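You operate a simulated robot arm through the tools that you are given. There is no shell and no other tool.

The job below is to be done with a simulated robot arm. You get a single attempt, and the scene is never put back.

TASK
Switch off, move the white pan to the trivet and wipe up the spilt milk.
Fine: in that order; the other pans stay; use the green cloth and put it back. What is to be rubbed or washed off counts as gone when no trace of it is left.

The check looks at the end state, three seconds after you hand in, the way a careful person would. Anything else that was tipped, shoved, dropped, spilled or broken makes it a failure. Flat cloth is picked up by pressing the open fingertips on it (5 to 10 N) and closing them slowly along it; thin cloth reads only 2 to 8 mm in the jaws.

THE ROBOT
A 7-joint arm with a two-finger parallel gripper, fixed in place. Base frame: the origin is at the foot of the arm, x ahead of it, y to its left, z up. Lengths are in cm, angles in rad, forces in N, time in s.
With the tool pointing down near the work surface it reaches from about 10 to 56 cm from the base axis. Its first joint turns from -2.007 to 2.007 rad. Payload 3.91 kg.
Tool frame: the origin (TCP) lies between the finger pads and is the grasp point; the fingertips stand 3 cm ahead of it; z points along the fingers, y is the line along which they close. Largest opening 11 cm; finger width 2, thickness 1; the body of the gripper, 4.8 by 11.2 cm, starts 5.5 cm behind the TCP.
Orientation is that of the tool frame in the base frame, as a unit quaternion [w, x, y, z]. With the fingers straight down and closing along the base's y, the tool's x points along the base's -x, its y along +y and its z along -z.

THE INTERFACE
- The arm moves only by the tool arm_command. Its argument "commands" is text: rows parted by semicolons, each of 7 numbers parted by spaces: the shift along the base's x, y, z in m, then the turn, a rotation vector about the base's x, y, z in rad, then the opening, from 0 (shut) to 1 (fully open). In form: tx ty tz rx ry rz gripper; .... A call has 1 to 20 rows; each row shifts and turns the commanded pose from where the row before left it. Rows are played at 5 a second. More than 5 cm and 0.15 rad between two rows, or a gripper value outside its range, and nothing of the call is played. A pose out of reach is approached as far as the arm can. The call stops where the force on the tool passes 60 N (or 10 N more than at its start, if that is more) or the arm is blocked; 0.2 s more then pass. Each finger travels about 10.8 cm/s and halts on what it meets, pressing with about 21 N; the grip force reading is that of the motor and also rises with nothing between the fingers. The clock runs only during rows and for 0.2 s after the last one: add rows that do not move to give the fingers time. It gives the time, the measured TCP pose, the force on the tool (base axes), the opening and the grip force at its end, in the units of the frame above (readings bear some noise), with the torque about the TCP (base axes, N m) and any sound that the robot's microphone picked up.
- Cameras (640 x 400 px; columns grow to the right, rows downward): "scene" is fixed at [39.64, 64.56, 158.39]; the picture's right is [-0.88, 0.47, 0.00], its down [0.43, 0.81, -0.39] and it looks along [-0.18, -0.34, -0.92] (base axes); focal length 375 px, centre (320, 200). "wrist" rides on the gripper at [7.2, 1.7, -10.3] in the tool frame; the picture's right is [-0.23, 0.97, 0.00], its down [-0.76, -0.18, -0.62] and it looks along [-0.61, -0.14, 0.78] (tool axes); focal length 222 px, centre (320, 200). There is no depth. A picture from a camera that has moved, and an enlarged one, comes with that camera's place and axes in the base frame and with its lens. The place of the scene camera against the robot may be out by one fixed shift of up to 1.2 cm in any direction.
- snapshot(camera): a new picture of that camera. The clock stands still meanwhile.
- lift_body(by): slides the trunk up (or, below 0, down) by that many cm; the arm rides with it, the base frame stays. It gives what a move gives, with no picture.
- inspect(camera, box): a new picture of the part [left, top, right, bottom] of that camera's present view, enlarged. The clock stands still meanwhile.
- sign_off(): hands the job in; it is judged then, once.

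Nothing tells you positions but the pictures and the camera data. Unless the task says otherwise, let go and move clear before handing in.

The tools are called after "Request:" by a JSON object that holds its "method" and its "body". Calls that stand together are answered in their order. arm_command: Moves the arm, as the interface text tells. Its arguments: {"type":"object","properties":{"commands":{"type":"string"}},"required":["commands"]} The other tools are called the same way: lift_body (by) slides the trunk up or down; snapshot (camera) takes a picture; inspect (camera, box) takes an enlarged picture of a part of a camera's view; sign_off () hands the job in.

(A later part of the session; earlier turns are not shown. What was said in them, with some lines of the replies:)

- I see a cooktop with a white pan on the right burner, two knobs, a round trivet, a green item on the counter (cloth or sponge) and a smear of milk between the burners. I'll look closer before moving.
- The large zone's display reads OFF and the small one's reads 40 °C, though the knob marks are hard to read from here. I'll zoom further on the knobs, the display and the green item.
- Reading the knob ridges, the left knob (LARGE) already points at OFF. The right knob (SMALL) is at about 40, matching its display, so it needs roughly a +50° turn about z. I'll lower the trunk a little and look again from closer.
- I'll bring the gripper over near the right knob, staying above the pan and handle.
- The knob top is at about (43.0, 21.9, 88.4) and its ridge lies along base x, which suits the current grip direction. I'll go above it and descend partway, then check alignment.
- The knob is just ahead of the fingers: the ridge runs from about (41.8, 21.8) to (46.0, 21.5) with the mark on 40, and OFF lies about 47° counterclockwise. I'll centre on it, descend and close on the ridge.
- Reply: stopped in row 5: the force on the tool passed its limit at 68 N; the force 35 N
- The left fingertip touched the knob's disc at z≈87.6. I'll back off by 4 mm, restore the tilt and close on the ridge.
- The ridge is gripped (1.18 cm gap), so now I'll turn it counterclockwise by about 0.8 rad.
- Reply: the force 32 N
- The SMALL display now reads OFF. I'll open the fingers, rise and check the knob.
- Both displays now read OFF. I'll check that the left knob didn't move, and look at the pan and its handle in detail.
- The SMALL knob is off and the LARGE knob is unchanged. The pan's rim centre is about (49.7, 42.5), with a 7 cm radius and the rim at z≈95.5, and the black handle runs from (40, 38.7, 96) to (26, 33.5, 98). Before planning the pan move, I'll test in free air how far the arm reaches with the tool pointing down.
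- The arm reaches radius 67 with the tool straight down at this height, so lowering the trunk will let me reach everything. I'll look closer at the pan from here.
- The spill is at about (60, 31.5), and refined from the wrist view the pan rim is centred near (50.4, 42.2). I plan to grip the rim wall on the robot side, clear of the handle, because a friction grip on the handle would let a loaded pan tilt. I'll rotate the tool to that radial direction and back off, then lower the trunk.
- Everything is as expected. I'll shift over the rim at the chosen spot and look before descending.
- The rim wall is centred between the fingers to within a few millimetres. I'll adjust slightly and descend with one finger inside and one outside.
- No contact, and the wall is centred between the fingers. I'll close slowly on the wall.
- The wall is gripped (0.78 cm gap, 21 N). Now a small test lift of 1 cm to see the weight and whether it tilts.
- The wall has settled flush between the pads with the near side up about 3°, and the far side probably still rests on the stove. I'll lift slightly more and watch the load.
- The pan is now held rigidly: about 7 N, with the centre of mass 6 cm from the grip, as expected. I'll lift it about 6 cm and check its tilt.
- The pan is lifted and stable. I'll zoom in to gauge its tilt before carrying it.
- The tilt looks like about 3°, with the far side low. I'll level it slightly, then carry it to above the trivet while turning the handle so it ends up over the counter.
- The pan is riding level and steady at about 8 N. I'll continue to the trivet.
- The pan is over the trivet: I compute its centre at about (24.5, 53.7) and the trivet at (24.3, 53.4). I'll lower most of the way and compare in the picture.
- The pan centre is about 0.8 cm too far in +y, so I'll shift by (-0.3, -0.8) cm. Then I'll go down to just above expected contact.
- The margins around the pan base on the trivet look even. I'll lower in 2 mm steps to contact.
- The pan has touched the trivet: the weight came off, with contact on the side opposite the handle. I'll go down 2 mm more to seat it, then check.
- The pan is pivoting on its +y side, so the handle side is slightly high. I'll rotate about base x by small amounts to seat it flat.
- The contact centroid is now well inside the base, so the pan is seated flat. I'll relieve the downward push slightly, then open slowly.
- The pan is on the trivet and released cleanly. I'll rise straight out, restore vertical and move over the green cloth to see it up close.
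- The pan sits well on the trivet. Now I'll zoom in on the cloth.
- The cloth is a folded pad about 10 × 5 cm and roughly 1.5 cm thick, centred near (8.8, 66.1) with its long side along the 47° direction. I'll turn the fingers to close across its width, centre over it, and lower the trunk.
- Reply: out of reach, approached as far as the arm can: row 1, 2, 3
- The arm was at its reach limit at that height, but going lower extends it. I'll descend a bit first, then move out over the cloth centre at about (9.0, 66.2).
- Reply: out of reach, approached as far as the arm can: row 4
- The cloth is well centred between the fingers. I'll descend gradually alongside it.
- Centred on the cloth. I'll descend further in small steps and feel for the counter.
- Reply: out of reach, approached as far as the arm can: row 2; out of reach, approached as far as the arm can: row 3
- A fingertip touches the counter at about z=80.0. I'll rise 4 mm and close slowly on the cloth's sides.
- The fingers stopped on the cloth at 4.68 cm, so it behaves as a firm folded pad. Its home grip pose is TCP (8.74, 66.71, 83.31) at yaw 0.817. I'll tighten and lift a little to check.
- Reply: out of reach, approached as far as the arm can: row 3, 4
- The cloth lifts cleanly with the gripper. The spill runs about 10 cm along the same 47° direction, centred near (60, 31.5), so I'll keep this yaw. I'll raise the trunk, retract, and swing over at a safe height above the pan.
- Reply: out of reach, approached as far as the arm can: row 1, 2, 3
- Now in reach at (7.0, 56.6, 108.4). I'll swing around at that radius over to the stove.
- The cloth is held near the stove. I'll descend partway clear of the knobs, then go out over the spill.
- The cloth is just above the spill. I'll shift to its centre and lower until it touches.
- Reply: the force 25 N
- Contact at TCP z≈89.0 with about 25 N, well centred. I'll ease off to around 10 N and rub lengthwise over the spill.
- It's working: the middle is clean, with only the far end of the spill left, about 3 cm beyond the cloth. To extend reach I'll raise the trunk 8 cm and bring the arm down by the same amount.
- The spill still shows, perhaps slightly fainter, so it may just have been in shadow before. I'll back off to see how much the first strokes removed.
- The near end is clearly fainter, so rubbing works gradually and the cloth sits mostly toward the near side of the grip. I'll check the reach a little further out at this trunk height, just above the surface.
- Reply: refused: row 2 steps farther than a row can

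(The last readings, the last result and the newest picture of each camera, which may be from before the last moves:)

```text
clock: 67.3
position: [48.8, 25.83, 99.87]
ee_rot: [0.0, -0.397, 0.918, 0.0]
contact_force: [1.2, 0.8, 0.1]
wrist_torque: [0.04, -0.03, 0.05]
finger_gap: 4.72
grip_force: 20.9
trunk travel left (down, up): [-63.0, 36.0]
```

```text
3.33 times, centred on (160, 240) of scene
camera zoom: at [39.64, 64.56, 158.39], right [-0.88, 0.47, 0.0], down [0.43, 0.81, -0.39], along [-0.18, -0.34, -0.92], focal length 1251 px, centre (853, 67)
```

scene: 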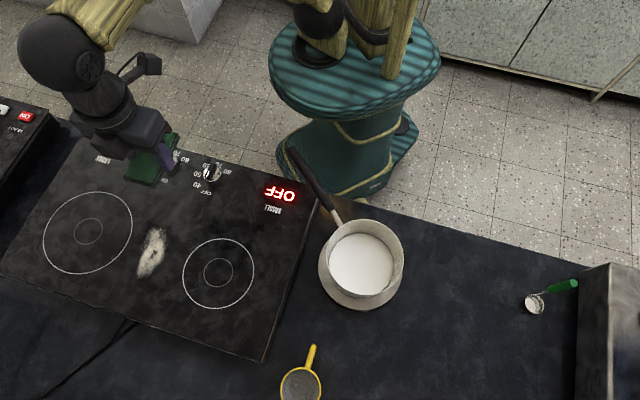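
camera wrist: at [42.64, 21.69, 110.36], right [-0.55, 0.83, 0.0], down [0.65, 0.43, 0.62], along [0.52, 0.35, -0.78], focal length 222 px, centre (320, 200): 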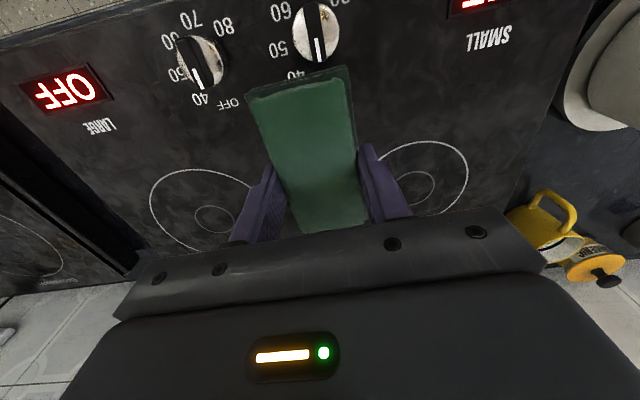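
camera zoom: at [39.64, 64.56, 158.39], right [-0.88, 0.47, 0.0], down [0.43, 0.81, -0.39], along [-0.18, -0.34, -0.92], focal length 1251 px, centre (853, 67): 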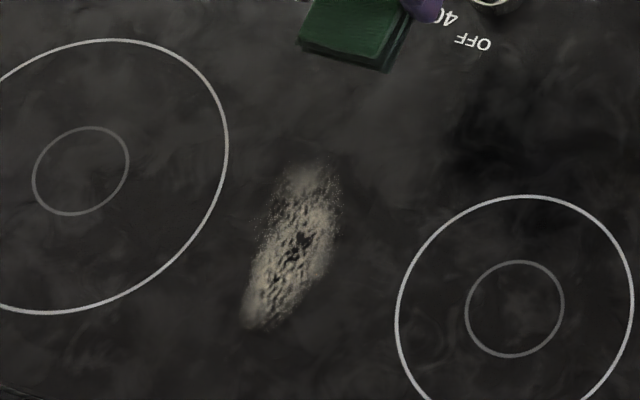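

That call was refused because one step was too long, so I'll use smaller steps along the same path to above the spill.

Request:
{"method": "arm_command", "body": {"commands": "0.03 0.015 -0.015 0 0 0 0.3; 0.035 0.018 -0.02 0 0 0 0.3; 0.03 0.018 -0.02 0 0 0 0.3; 0.02 0.014 -0.02 0 0 0 0.3; 0.01 0.01 -0.01 0 0 0 0.3; 0.009 0.01 0 0 0 0 0.3; 0.007 0.008 0 0 0 0 0.3; 0 0 0 0 0 0 0.3"}}

Request:
{"method": "inspect", "body": {"camera": "scene", "box": [80, 180, 240, 300]}}

```text
clock: 69.1
position: [62.94, 35.27, 91.21]
ee_rot: [0.0, -0.397, 0.918, 0.0]
contact_force: [-0.3, 0.1, -0.5]
wrist_torque: [0.03, 0.01, 0.0]
finger_gap: 4.69
grip_force: 20.6
trunk travel left (down, up): [-63.0, 36.0]
```

```text
3.33 times, centred on (160, 240) of scene
camera zoom: at [39.64, 64.56, 158.39], right [-0.88, 0.47, 0.0], down [0.43, 0.81, -0.39], along [-0.18, -0.34, -0.92], focal length 1251 px, centre (853, 67)
```

zoom: 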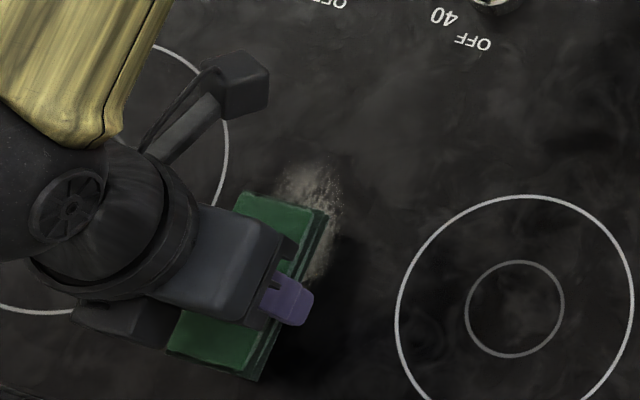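

The reach is fine at this trunk height and the cloth now covers past the far end. I'll lower to contact and rub back and forth along the spill.

Request:
{"method": "arm_command", "body": {"commands": "0 0 -0.012 0 0 0 0.3; 0 0 -0.008 0 0 0 0.3; 0 0 -0.003 0 0 0 0.3; 0 0 -0.0015 0 0 0 0.3; -0.0171 -0.0182 0 0 0 0 0.3; -0.0171 -0.0182 0 0 0 0 0.3; 0.0171 0.0182 0 0 0 0 0.3; 0.0171 0.0182 0 0 0 0 0.3; -0.0171 -0.0182 0 0 0 0 0.3; -0.0171 -0.0182 0 0 0 0 0.3; 0.0171 0.0182 0 0 0 0 0.3; 0.0171 0.0182 0 0 0 0 0.3; 0 0 0 0 0 0 0.3"}}

Request:
{"method": "inspect", "body": {"camera": "scene", "box": [80, 180, 240, 300]}}

```text
clock: 71.9
position: [62.9, 35.3, 88.95]
ee_rot: [0.002, -0.397, 0.918, 0.001]
contact_force: [0.6, -1.9, 10.4]
wrist_torque: [-0.08, 0.01, 0.0]
finger_gap: 4.71
grip_force: 21.1
trunk travel left (down, up): [-63.0, 36.0]
```

```text
3.33 times, centred on (160, 240) of scene
camera zoom: at [39.64, 64.56, 158.39], right [-0.88, 0.47, 0.0], down [0.43, 0.81, -0.39], along [-0.18, -0.34, -0.92], focal length 1251 px, centre (853, 67)
```

zoom: 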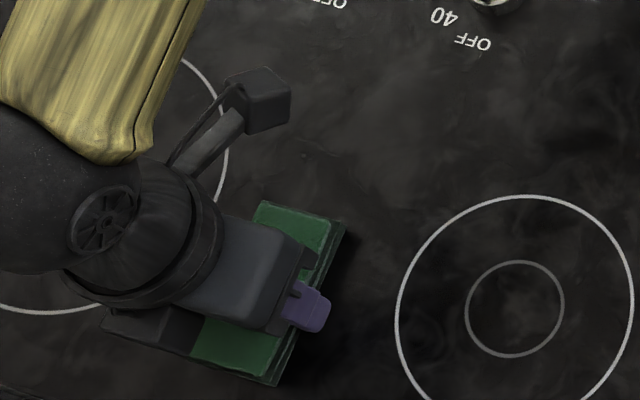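

The near end is now clean. I'll add more strokes with small sideways offsets to cover the edges and the far end.

Request:
{"method": "arm_command", "body": {"commands": "-0.008 0.0075 0 0 0 0 0.3; -0.0171 -0.0182 0 0 0 0 0.3; -0.0171 -0.0182 0 0 0 0 0.3; 0.0171 0.0182 0 0 0 0 0.3; 0.0171 0.0182 0 0 0 0 0.3; -0.0171 -0.0182 0 0 0 0 0.3; -0.0171 -0.0182 0 0 0 0 0.3; 0.008 -0.0075 0 0 0 0 0.3; 0.008 -0.0075 0 0 0 0 0.3; 0.0171 0.0182 0 0 0 0 0.3; 0.0171 0.0182 0 0 0 0 0.3; -0.0171 -0.0182 0 0 0 0 0.3; -0.0171 -0.0182 0 0 0 0 0.3; -0.008 0.0075 0 0 0 0 0.3; 0.0171 0.0182 0 0 0 0 0.3; 0.0171 0.0182 0 0 0 0 0.3; -0.0171 -0.0182 0 0 0 0 0.3; -0.0171 -0.0182 0 0 0 0 0.3; 0 0 0 0 0 0 0.3"}}

Request:
{"method": "inspect", "body": {"camera": "scene", "box": [80, 180, 240, 300]}}

```text
clock: 75.9
position: [59.44, 31.38, 89.0]
ee_rot: [0.0, -0.398, 0.918, 0.001]
contact_force: [0.0, -0.4, 0.5]
wrist_torque: [0.01, -0.01, 0.0]
finger_gap: 4.67
grip_force: 20.6
trunk travel left (down, up): [-63.0, 36.0]
```

```text
3.33 times, centred on (160, 240) of scene
camera zoom: at [39.64, 64.56, 158.39], right [-0.88, 0.47, 0.0], down [0.43, 0.81, -0.39], along [-0.18, -0.34, -0.92], focal length 1251 px, centre (853, 67)
```

zoom: 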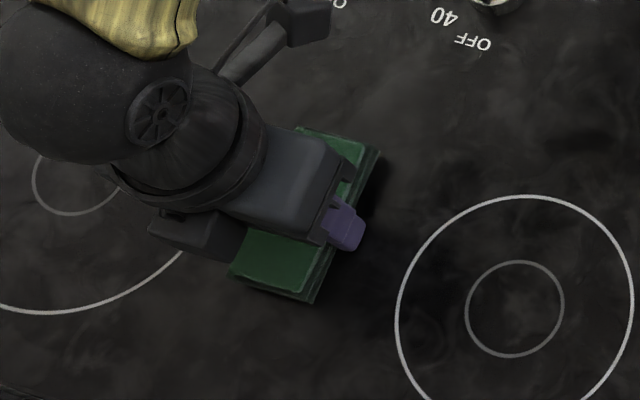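

The far end looks clean too. I'll lift off and back away to inspect for traces.

Request:
{"method": "arm_command", "body": {"commands": "0 0 0.03 0 0 0 0.3; -0.03 -0.015 0.03 0 0 0 0.3; -0.04 -0.02 0.015 0 0 0 0.3; -0.035 -0.02 0 0 0 0 0.3; 0 0 0 0 0 0 0.3"}}

Request:
{"method": "inspect", "body": {"camera": "scene", "box": [100, 200, 212, 300]}}

Request:
{"method": "inspect", "body": {"camera": "scene", "box": [130, 220, 178, 285]}}

Request:
{"method": "snapshot", "body": {"camera": "scene"}}

Request:
{"method": "snapshot", "body": {"camera": "wrist"}}

```text
clock: 77.1
position: [49.09, 26.03, 96.3]
ee_rot: [0.001, -0.398, 0.917, 0.002]
contact_force: [-0.1, 0.1, 0.0]
wrist_torque: [-0.02, -0.03, -0.02]
finger_gap: 4.67
grip_force: 21.1
trunk travel left (down, up): [-63.0, 36.0]
```

```text
4.00 times, centred on (156, 250) of scene
camera zoom: at [39.64, 64.56, 158.39], right [-0.88, 0.47, 0.0], down [0.43, 0.81, -0.39], along [-0.18, -0.34, -0.92], focal length 1502 px, centre (976, 0)
```

zoom: 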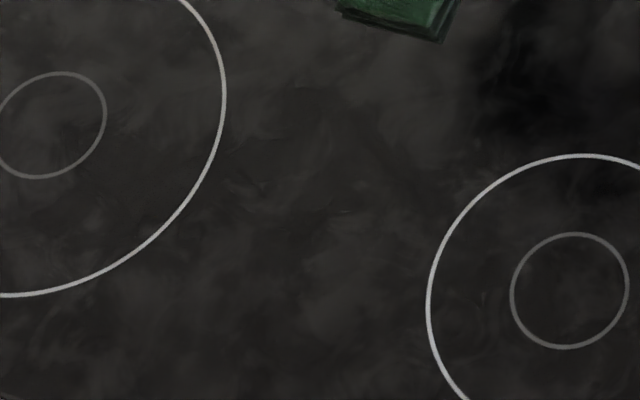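

```text
6.15 times, centred on (154, 252) of scene
camera zoom: at [39.64, 64.56, 158.39], right [-0.88, 0.47, 0.0], down [0.43, 0.81, -0.39], along [-0.18, -0.34, -0.92], focal length 2310 px, centre (1342, -123)
```

zoom: 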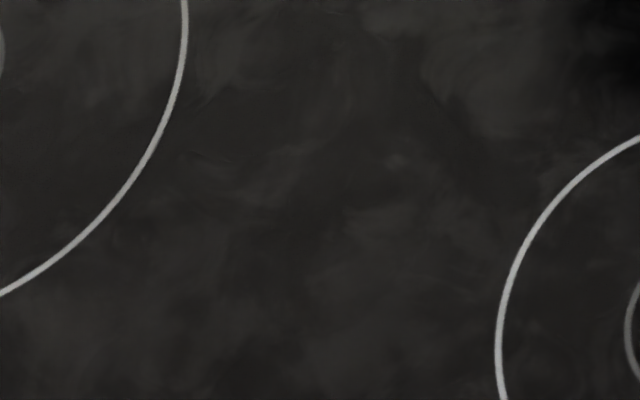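

```text
taken
```

scene: 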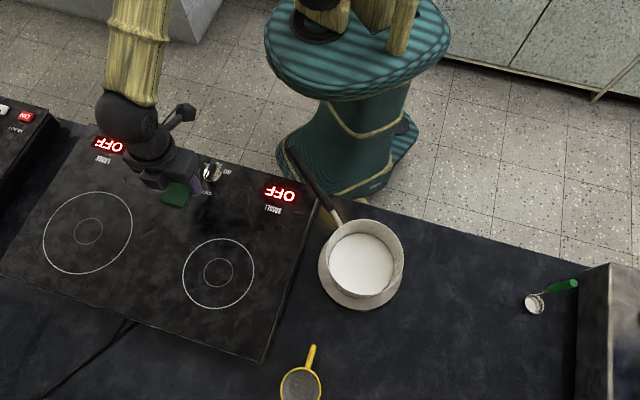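

```text
taken
camera wrist: at [42.78, 21.87, 106.78], right [-0.56, 0.83, 0.0], down [0.65, 0.43, 0.63], along [0.52, 0.35, -0.78], focal length 222 px, centre (320, 200)
```

wrist: 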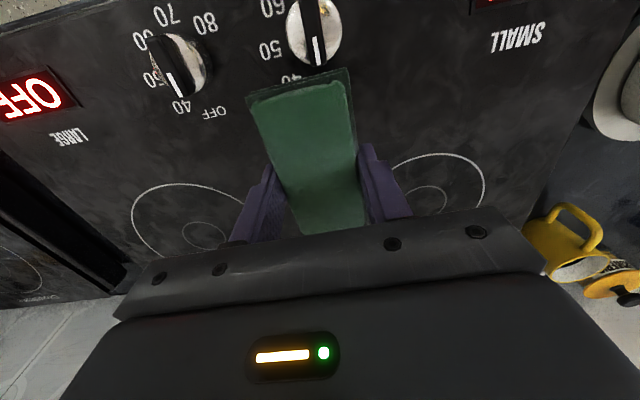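

The stove looks clean in the scene view. I'll check for faint traces with the wrist camera from another angle before returning the cloth.

Request:
{"method": "arm_command", "body": {"commands": "0 0.04 0.01 0 0 0 0.3; 0 0.04 0.01 0 0 0 0.3; 0 0.04 0.01 0 0 0 0.3; 0 0 0 0 0 0 0.3"}}

Request:
{"method": "inspect", "body": {"camera": "wrist", "box": [120, 60, 300, 200]}}

Request:
{"method": "inspect", "body": {"camera": "scene", "box": [80, 180, 240, 300]}}

```text
clock: 78.1
position: [49.02, 38.08, 99.4]
ee_rot: [0.001, -0.397, 0.918, 0.001]
contact_force: [0.0, -0.4, -0.7]
wrist_torque: [-0.01, 0.04, 0.03]
finger_gap: 4.73
grip_force: 20.7
trunk travel left (down, up): [-63.0, 36.0]
```

```text
2.86 times, centred on (210, 130) of wrist
camera zoom: at [42.73, 33.88, 109.96], right [-0.55, 0.83, 0.0], down [0.65, 0.43, 0.62], along [0.52, 0.35, -0.78], focal length 635 px, centre (634, 400)
```

zoom: 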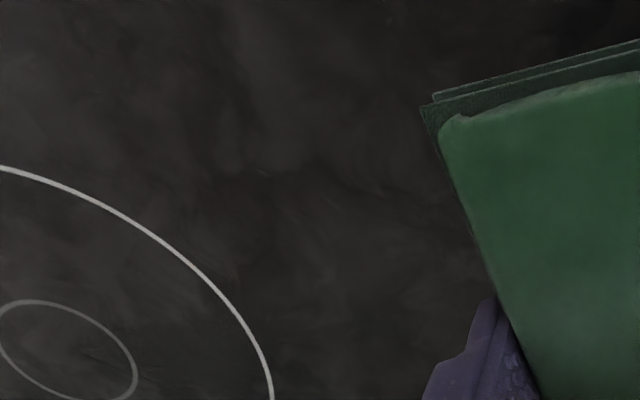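

```text
3.33 times, centred on (160, 240) of scene
camera zoom: at [39.64, 64.56, 158.39], right [-0.88, 0.47, 0.0], down [0.43, 0.81, -0.39], along [-0.18, -0.34, -0.92], focal length 1251 px, centre (853, 67)
```

zoom: 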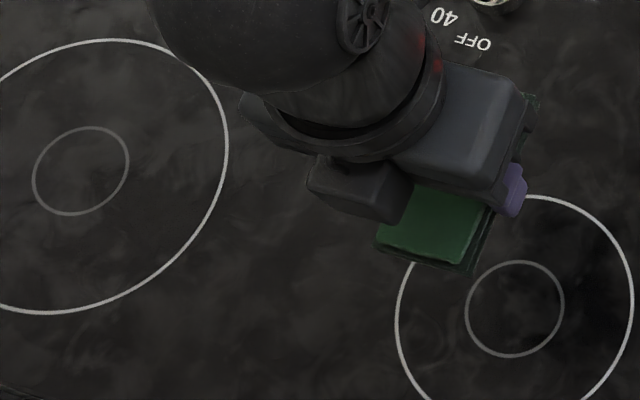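

No trace visible. For certainty I'll make one more firm pass over the same area before returning the cloth.

Request:
{"method": "arm_command", "body": {"commands": "0.035 -0.007 -0.02 0 0 0 0.3; 0.035 -0.007 -0.02 0 0 0 0.3; 0.035 -0.007 -0.02 0 0 0 0.3; 0.034 -0.007 -0.02 0 0 0 0.3; 0 0 -0.012 0 0 0 0.3; 0 0 -0.008 0 0 0 0.3; 0 0 -0.003 0 0 0 0.3; 0 0 0 0 0 0 0.3"}}

```text
clock: 79.9
position: [62.96, 35.24, 89.06]
ee_rot: [0.0, -0.397, 0.918, 0.002]
contact_force: [-0.5, -0.4, -0.8]
wrist_torque: [0.01, 0.0, 0.0]
finger_gap: 4.67
grip_force: 20.7
trunk travel left (down, up): [-63.0, 36.0]
```

Request:
{"method": "arm_command", "body": {"commands": "0 0 -0.002 0 0 0 0.3; 0 0 -0.002 0 0 0 0.3; 0 0 0 0 0 0 0.3"}}

```text
clock: 80.7
position: [63.04, 35.12, 88.89]
ee_rot: [0.003, -0.398, 0.918, 0.002]
contact_force: [0.5, -0.4, 13.2]
wrist_torque: [-0.2, 0.19, -0.03]
finger_gap: 4.68
grip_force: 21.2
trunk travel left (down, up): [-63.0, 36.0]
```

Request:
{"method": "arm_command", "body": {"commands": "-0.0171 -0.0182 0 0 0 0 0.3; -0.0171 -0.0182 0 0 0 0 0.3; 0.0171 0.0182 0 0 0 0 0.3; 0.0171 0.0182 0 0 0 0 0.3; -0.009 0.0085 0 0 0 0 0.3; -0.0171 -0.0182 0 0 0 0 0.3; -0.0171 -0.0182 0 0 0 0 0.3; 0.0171 0.0182 0 0 0 0 0.3; 0.0171 0.0182 0 0 0 0 0.3; 0.009 -0.0085 0 0 0 0 0.3; 0.009 -0.0085 0 0 0 0 0.3; -0.0171 -0.0182 0 0 0 0 0.3; -0.0171 -0.0182 0 0 0 0 0.3; 0.0171 0.0182 0 0 0 0 0.3; 0.0171 0.0182 0 0 0 0 0.3; -0.009 0.0085 0 0 0 0 0.3; -0.0171 -0.0182 0 0 0 0 0.3; -0.0171 -0.0182 0 0 0 0 0.3; 0 0 0 0 0 0 0.3"}}

Request:
{"method": "inspect", "body": {"camera": "scene", "box": [80, 180, 240, 300]}}

```text
clock: 84.7
position: [59.44, 31.65, 88.76]
ee_rot: [0.004, -0.398, 0.917, 0.002]
contact_force: [3.2, 5.2, 21.5]
wrist_torque: [0.15, -0.14, -0.01]
finger_gap: 4.7
grip_force: 21.2
trunk travel left (down, up): [-63.0, 36.0]
```

```text
3.33 times, centred on (160, 240) of scene
camera zoom: at [39.64, 64.56, 158.39], right [-0.88, 0.47, 0.0], down [0.43, 0.81, -0.39], along [-0.18, -0.34, -0.92], focal length 1251 px, centre (853, 67)
```

zoom: 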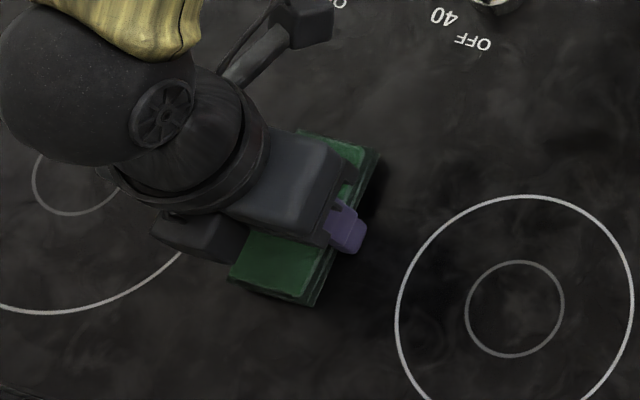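

That was a firm pass at 13–21 N. I'll lift off, retract and look at the surface once more.

Request:
{"method": "arm_command", "body": {"commands": "0 0 0.03 0 0 0 0.3; -0.02 -0.01 0.03 0 0 0 0.3; -0.035 -0.02 0.025 0 0 0 0.3; -0.036 -0.02 0.025 0 0 0 0.3; 0 0 0.045 0 0 0 0.3; 0 0 0.035 0 0 0 0.3; 0 0 0 0 0 0 0.3"}}

Request:
{"method": "inspect", "body": {"camera": "scene", "box": [80, 180, 240, 300]}}

Request:
{"method": "inspect", "body": {"camera": "wrist", "box": [180, 50, 500, 250]}}

```text
clock: 86.3
position: [50.49, 26.45, 107.64]
ee_rot: [0.0, -0.397, 0.918, 0.001]
contact_force: [-0.4, 0.2, 0.2]
wrist_torque: [0.02, 0.02, 0.03]
finger_gap: 4.69
grip_force: 20.7
trunk travel left (down, up): [-63.0, 36.0]
```

```text
3.33 times, centred on (160, 240) of scene
camera zoom: at [39.64, 64.56, 158.39], right [-0.88, 0.47, 0.0], down [0.43, 0.81, -0.39], along [-0.18, -0.34, -0.92], focal length 1251 px, centre (853, 67)
```

zoom: 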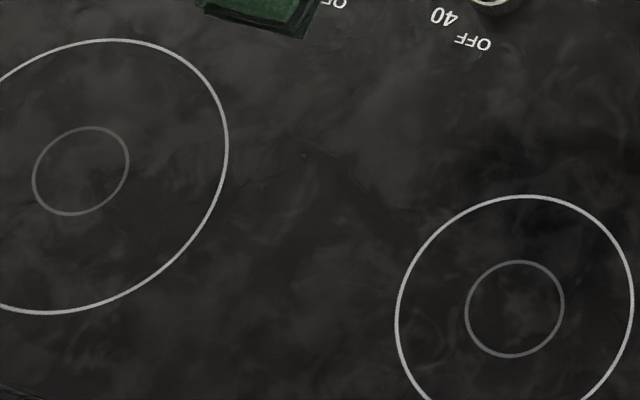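

```text
2.00 times, centred on (340, 150) of wrist
camera zoom: at [44.23, 22.38, 118.24], right [-0.56, 0.83, 0.0], down [0.65, 0.43, 0.62], along [0.52, 0.35, -0.78], focal length 444 px, centre (280, 300)
```

zoom: 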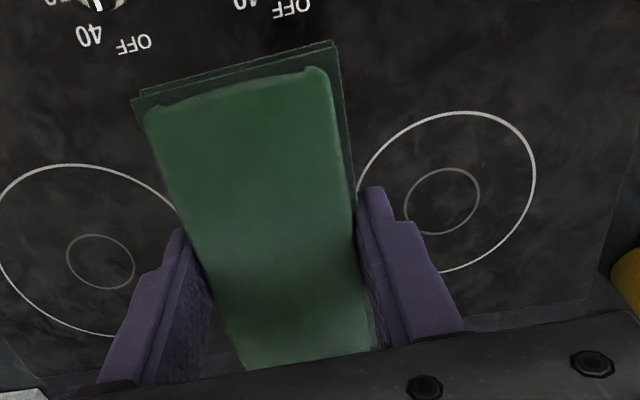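

The stove surface is clean. Now I'll swing back above the pan to the cloth's place.

Request:
{"method": "arm_command", "body": {"commands": "-0.0227 0.0395 0.005 0 0 0 0.3; -0.0258 0.0375 0 0 0 0 0.3; -0.0287 0.0354 0 0 0 0 0.3; -0.0315 0.0329 0 0 0 0 0.3; -0.0339 0.0303 0 0 0 0 0.3; -0.0363 0.0276 0 0 0 0 0.3; -0.0384 0.0245 0 0 0 0 0.3; -0.0402 0.0214 0 0 0 0 0.3; -0.0418 0.0181 0 0 0 0 0.3; -0.0431 0.0147 0 0 0 0 0.3; -0.044 0.0112 0 0 0 0 0.3; -0.0451 0.0078 0 0 0 0 0.3; 0 0 0 0 0 0 0.3"}}

Request:
{"method": "snapshot", "body": {"camera": "scene"}}

Request:
{"method": "snapshot", "body": {"camera": "wrist"}}

```text
clock: 89.1
position: [7.37, 56.61, 108.12]
ee_rot: [0.002, -0.397, 0.918, 0.001]
contact_force: [0.4, 0.3, -0.6]
wrist_torque: [0.03, -0.01, 0.01]
finger_gap: 4.72
grip_force: 21.2
trunk travel left (down, up): [-63.0, 36.0]
```

```text
taken
```

scene: 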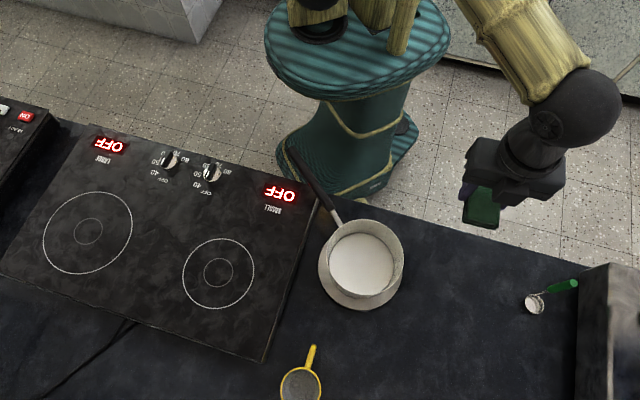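

```text
taken
camera wrist: at [0.98, 52.5, 118.56], right [-0.55, 0.83, 0.0], down [0.65, 0.43, 0.63], along [0.52, 0.35, -0.78], focal length 222 px, centre (320, 200)
```

wrist: 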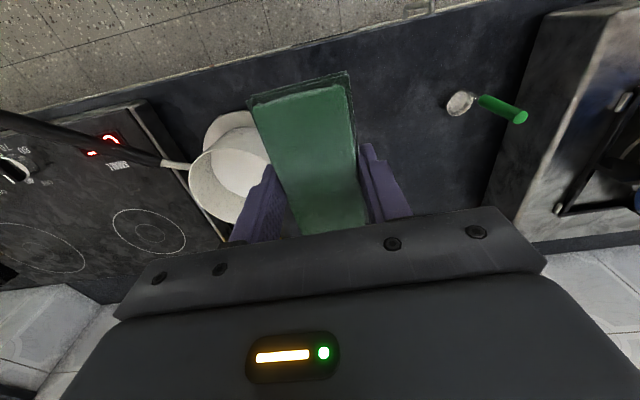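

I'll lower the trunk a bit and bring the cloth back over its original spot, then down in steps.

Request:
{"method": "lift_body", "body": {"by": -10}}

Request:
{"method": "arm_command", "body": {"commands": "0.003 0.02 -0.02 0 0 0 0.3; 0.003 0.025 -0.03 0 0 0 0.3; 0.003 0.025 -0.03 0 0 0 0.3; 0.003 0.015 -0.02 0 0 0 0.3; 0.0025 0.01 -0.015 0 0 0 0.3; 0 0 0 0 0 0 0.3"}}

Request:
{"method": "snapshot", "body": {"camera": "scene"}}

Request:
{"method": "snapshot", "body": {"camera": "wrist"}}

```text
clock: 90.5
position: [7.26, 56.78, 98.13]
ee_rot: [0.001, -0.396, 0.918, 0.002]
contact_force: [-0.3, 0.2, -0.1]
wrist_torque: [0.01, 0.0, -0.01]
finger_gap: 4.69
grip_force: 21.2
trunk travel left (down, up): [-53.0, 46.0]
```

```text
clock: 91.9
position: [8.71, 66.16, 86.53]
ee_rot: [0.001, -0.397, 0.918, 0.001]
contact_force: [0.2, 0.4, -0.2]
wrist_torque: [0.01, 0.0, 0.01]
finger_gap: 4.69
grip_force: 20.2
trunk travel left (down, up): [-53.0, 46.0]
```

```text
taken
```

scene: 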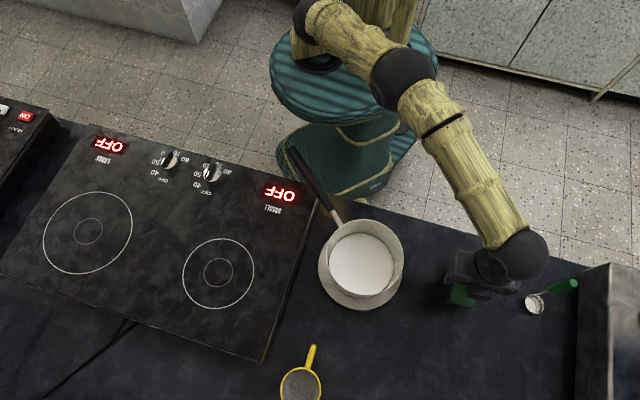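

```text
taken
camera wrist: at [2.45, 62.0, 97.05], right [-0.55, 0.83, 0.0], down [0.65, 0.43, 0.63], along [0.52, 0.35, -0.78], focal length 222 px, centre (320, 200)
```

wrist: 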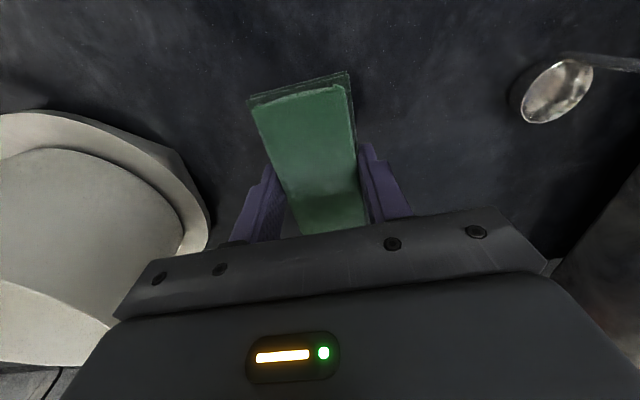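

Over the spot. I'll lower to contact in small steps.

Request:
{"method": "arm_command", "body": {"commands": "0 0 -0.012 0 0 0 0.3; 0 0 -0.01 0 0 0 0.3; 0 0 -0.005 0 0 0 0.3; 0 0 -0.003 0 0 0 0.3; 0 0 0 0 0 0 0.3"}}

```text
clock: 93.1
position: [8.7, 66.16, 83.59]
ee_rot: [0.001, -0.397, 0.918, 0.001]
contact_force: [0.0, -0.1, -0.4]
wrist_torque: [-0.02, -0.02, -0.03]
finger_gap: 4.7
grip_force: 20.7
trunk travel left (down, up): [-53.0, 46.0]
```

Request:
{"method": "arm_command", "body": {"commands": "0 0 -0.002 0 0 0 0.3; 0 0 -0.002 0 0 0 0.3; 0 0 0 0 0 0 0.3"}}

```text
clock: 93.9
position: [8.6, 66.16, 83.24]
ee_rot: [0.002, -0.397, 0.918, 0.0]
contact_force: [-0.3, 0.3, 0.8]
wrist_torque: [0.02, -0.04, 0.0]
finger_gap: 4.69
grip_force: 20.8
trunk travel left (down, up): [-53.0, 46.0]
```

Request:
{"method": "arm_command", "body": {"commands": "0 0 -0.001 0 0 0 0.3; 0 0 -0.001 0 0 0 0.3; 0 0 0 0 0 0 0.3"}}

```text
clock: 94.7
position: [8.72, 66.21, 83.07]
ee_rot: [0.002, -0.397, 0.918, 0.001]
contact_force: [1.0, 0.3, 4.9]
wrist_torque: [-0.09, -0.13, 0.01]
finger_gap: 4.7
grip_force: 20.9
trunk travel left (down, up): [-53.0, 46.0]
```

The cloth is resting on the counter at about 5 N. I'll open the fingers and rise.

Request:
{"method": "arm_command", "body": {"commands": "0 0 0 0 0 0 0.42; 0 0 0 0 0 0 0.5; 0 0 0 0 0 0 0.6; 0 0 0 0 0 0 0.68; 0 0 0.005 0 0 0 0.7; 0 0 0.01 0 0 0 0.7; 0 -0.005 0.03 0 0 0 0.7; 0 -0.01 0.03 0 0 0 0.7; 0 -0.02 0.03 0 0 0 0.7; 0 0 0 0 0 0 0.7"}}

Request:
{"method": "snapshot", "body": {"camera": "wrist"}}

Request:
{"method": "snapshot", "body": {"camera": "scene"}}

```text
clock: 96.9
position: [8.7, 62.55, 93.48]
ee_rot: [0.0, -0.397, 0.918, 0.001]
contact_force: [0.1, -0.1, -0.2]
wrist_torque: [0.05, -0.01, 0.05]
finger_gap: 7.68
grip_force: 0.0
trunk travel left (down, up): [-53.0, 46.0]
```

```text
taken
camera wrist: at [2.42, 58.42, 103.98], right [-0.56, 0.83, 0.0], down [0.65, 0.43, 0.62], along [0.52, 0.35, -0.78], focal length 222 px, centre (320, 200)
```

wrist: 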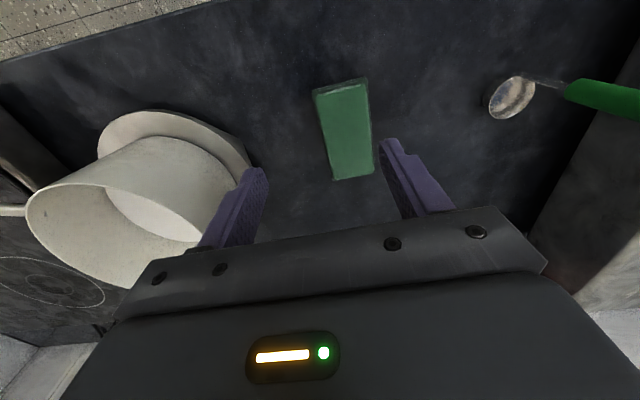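

```text
taken
```

scene: 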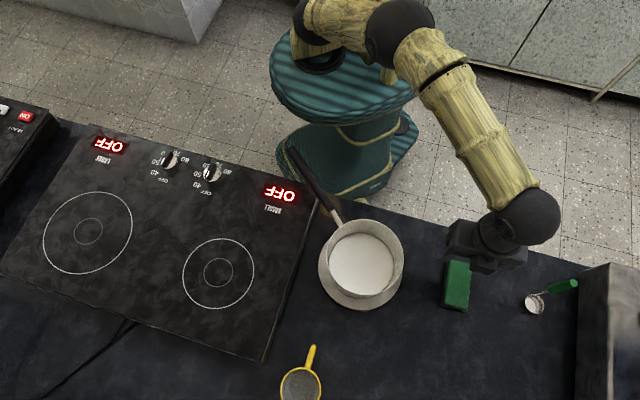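

The cloth is back at its place. I'll move the arm up and clear, then verify everything.

Request:
{"method": "arm_command", "body": {"commands": "0 -0.01 0.04 0 0 0 0.7; 0 -0.02 0.04 0 0 0 0.7; 0 -0.03 0.03 0 0 0 0.7; 0 -0.035 0.02 0 0 0 0.7; 0 -0.035 0.02 0 0 0 0.7; 0 -0.035 0.01 0 0 0 0.7; 0 0 0 0 0 0 0.7"}}

Request:
{"method": "snapshot", "body": {"camera": "scene"}}

Request:
{"method": "inspect", "body": {"camera": "scene", "box": [424, 250, 488, 320]}}

Request:
{"method": "inspect", "body": {"camera": "scene", "box": [80, 120, 240, 220]}}

Request:
{"method": "inspect", "body": {"camera": "scene", "box": [270, 130, 430, 330]}}

Request:
{"method": "inspect", "body": {"camera": "scene", "box": [90, 190, 250, 310]}}

```text
clock: 98.5
position: [8.68, 46.01, 109.49]
ee_rot: [0.001, -0.397, 0.918, 0.001]
contact_force: [1.3, 0.5, 0.8]
wrist_torque: [0.02, -0.01, -0.05]
finger_gap: 7.71
grip_force: 0.1
trunk travel left (down, up): [-53.0, 46.0]
```

```text
taken
```

scene: 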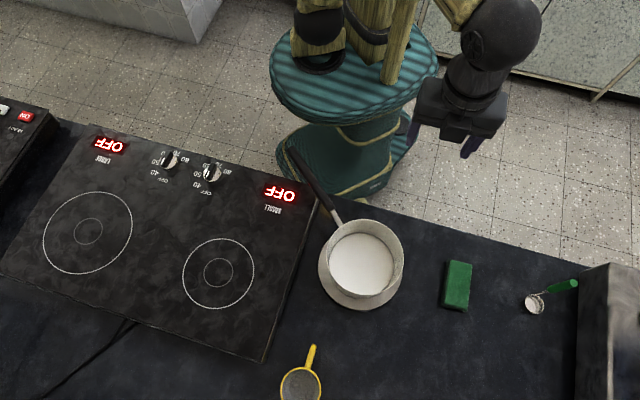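

```text
5.71 times, centred on (456, 285) of scene
camera zoom: at [39.64, 64.56, 158.39], right [-0.88, 0.47, 0.0], down [0.43, 0.81, -0.39], along [-0.18, -0.34, -0.92], focal length 2145 px, centre (-457, -286)
```

zoom: 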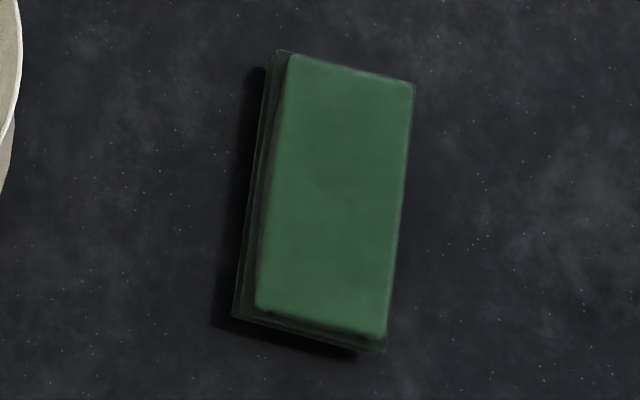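

```text
4.00 times, centred on (160, 170) of scene
camera zoom: at [39.64, 64.56, 158.39], right [-0.88, 0.47, 0.0], down [0.43, 0.81, -0.39], along [-0.18, -0.34, -0.92], focal length 1502 px, centre (960, 320)
```

zoom: 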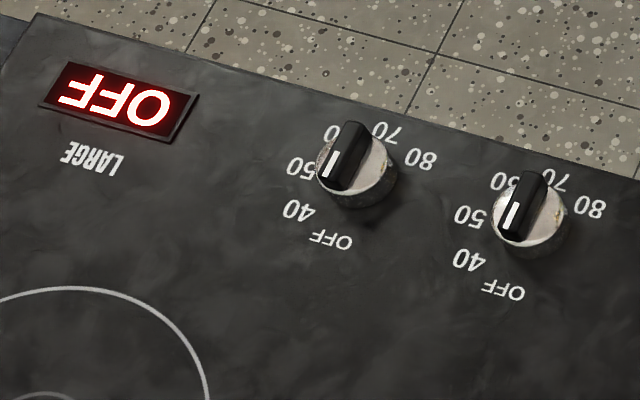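

```text
2.00 times, centred on (350, 230) of scene
camera zoom: at [39.64, 64.56, 158.39], right [-0.88, 0.47, 0.0], down [0.43, 0.81, -0.39], along [-0.18, -0.34, -0.92], focal length 751 px, centre (260, 140)
```

zoom: 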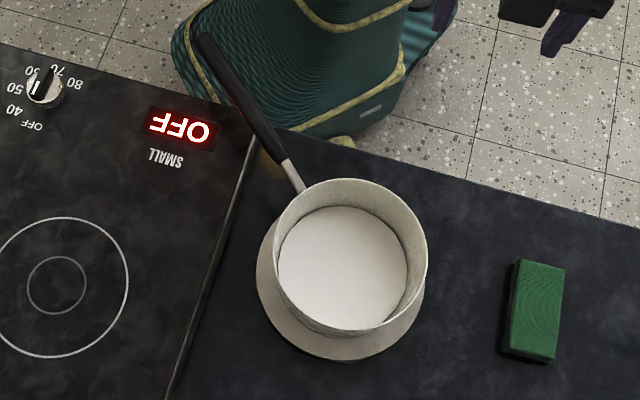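

```text
3.33 times, centred on (170, 250) of scene
camera zoom: at [39.64, 64.56, 158.39], right [-0.88, 0.47, 0.0], down [0.43, 0.81, -0.39], along [-0.18, -0.34, -0.92], focal length 1251 px, centre (820, 33)
```

zoom: 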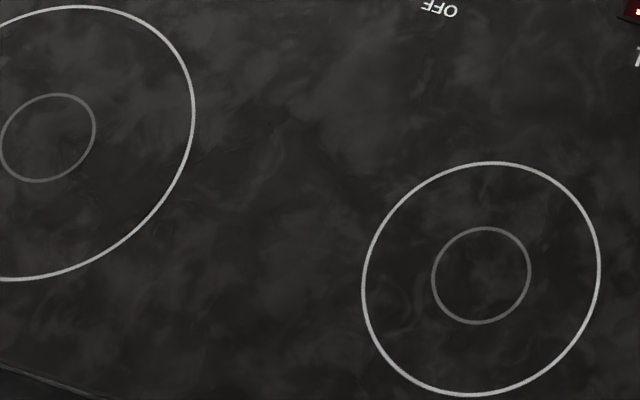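

Everything checks out: both displays read OFF, the pan is upright on the trivet, and the stove shows no trace of milk. The cloth is back on its spot, nothing else has moved, and the arm is clear, so I'm handing in.

Request:
{"method": "sign_off", "body": {}}

```text
The job is handed in.
```

The job is done and handed in; no result has come back yet. I checked the end state in the scene camera just before handing in:

- **Switched off:** I turned the SMALL knob from 40 to OFF. Both displays read OFF, and the LARGE knob was already off and hasn't moved.
- **Pan:** The white pan stands upright on the trivet, roughly centred, with the milk still in it. I lifted it by the rim and turned it so the handle lies over the counter and the corner of the stove instead of sticking out past the edge.
- **Spilt milk:** I wiped it up with the green cloth and made a second firm pass. No trace shows in the final zoomed views.
- **Cloth:** It is back on its original spot, to within a few millimetres.

In the final pictures nothing else looks tipped or moved. The arm is clear of the counter, with the gripper empty.
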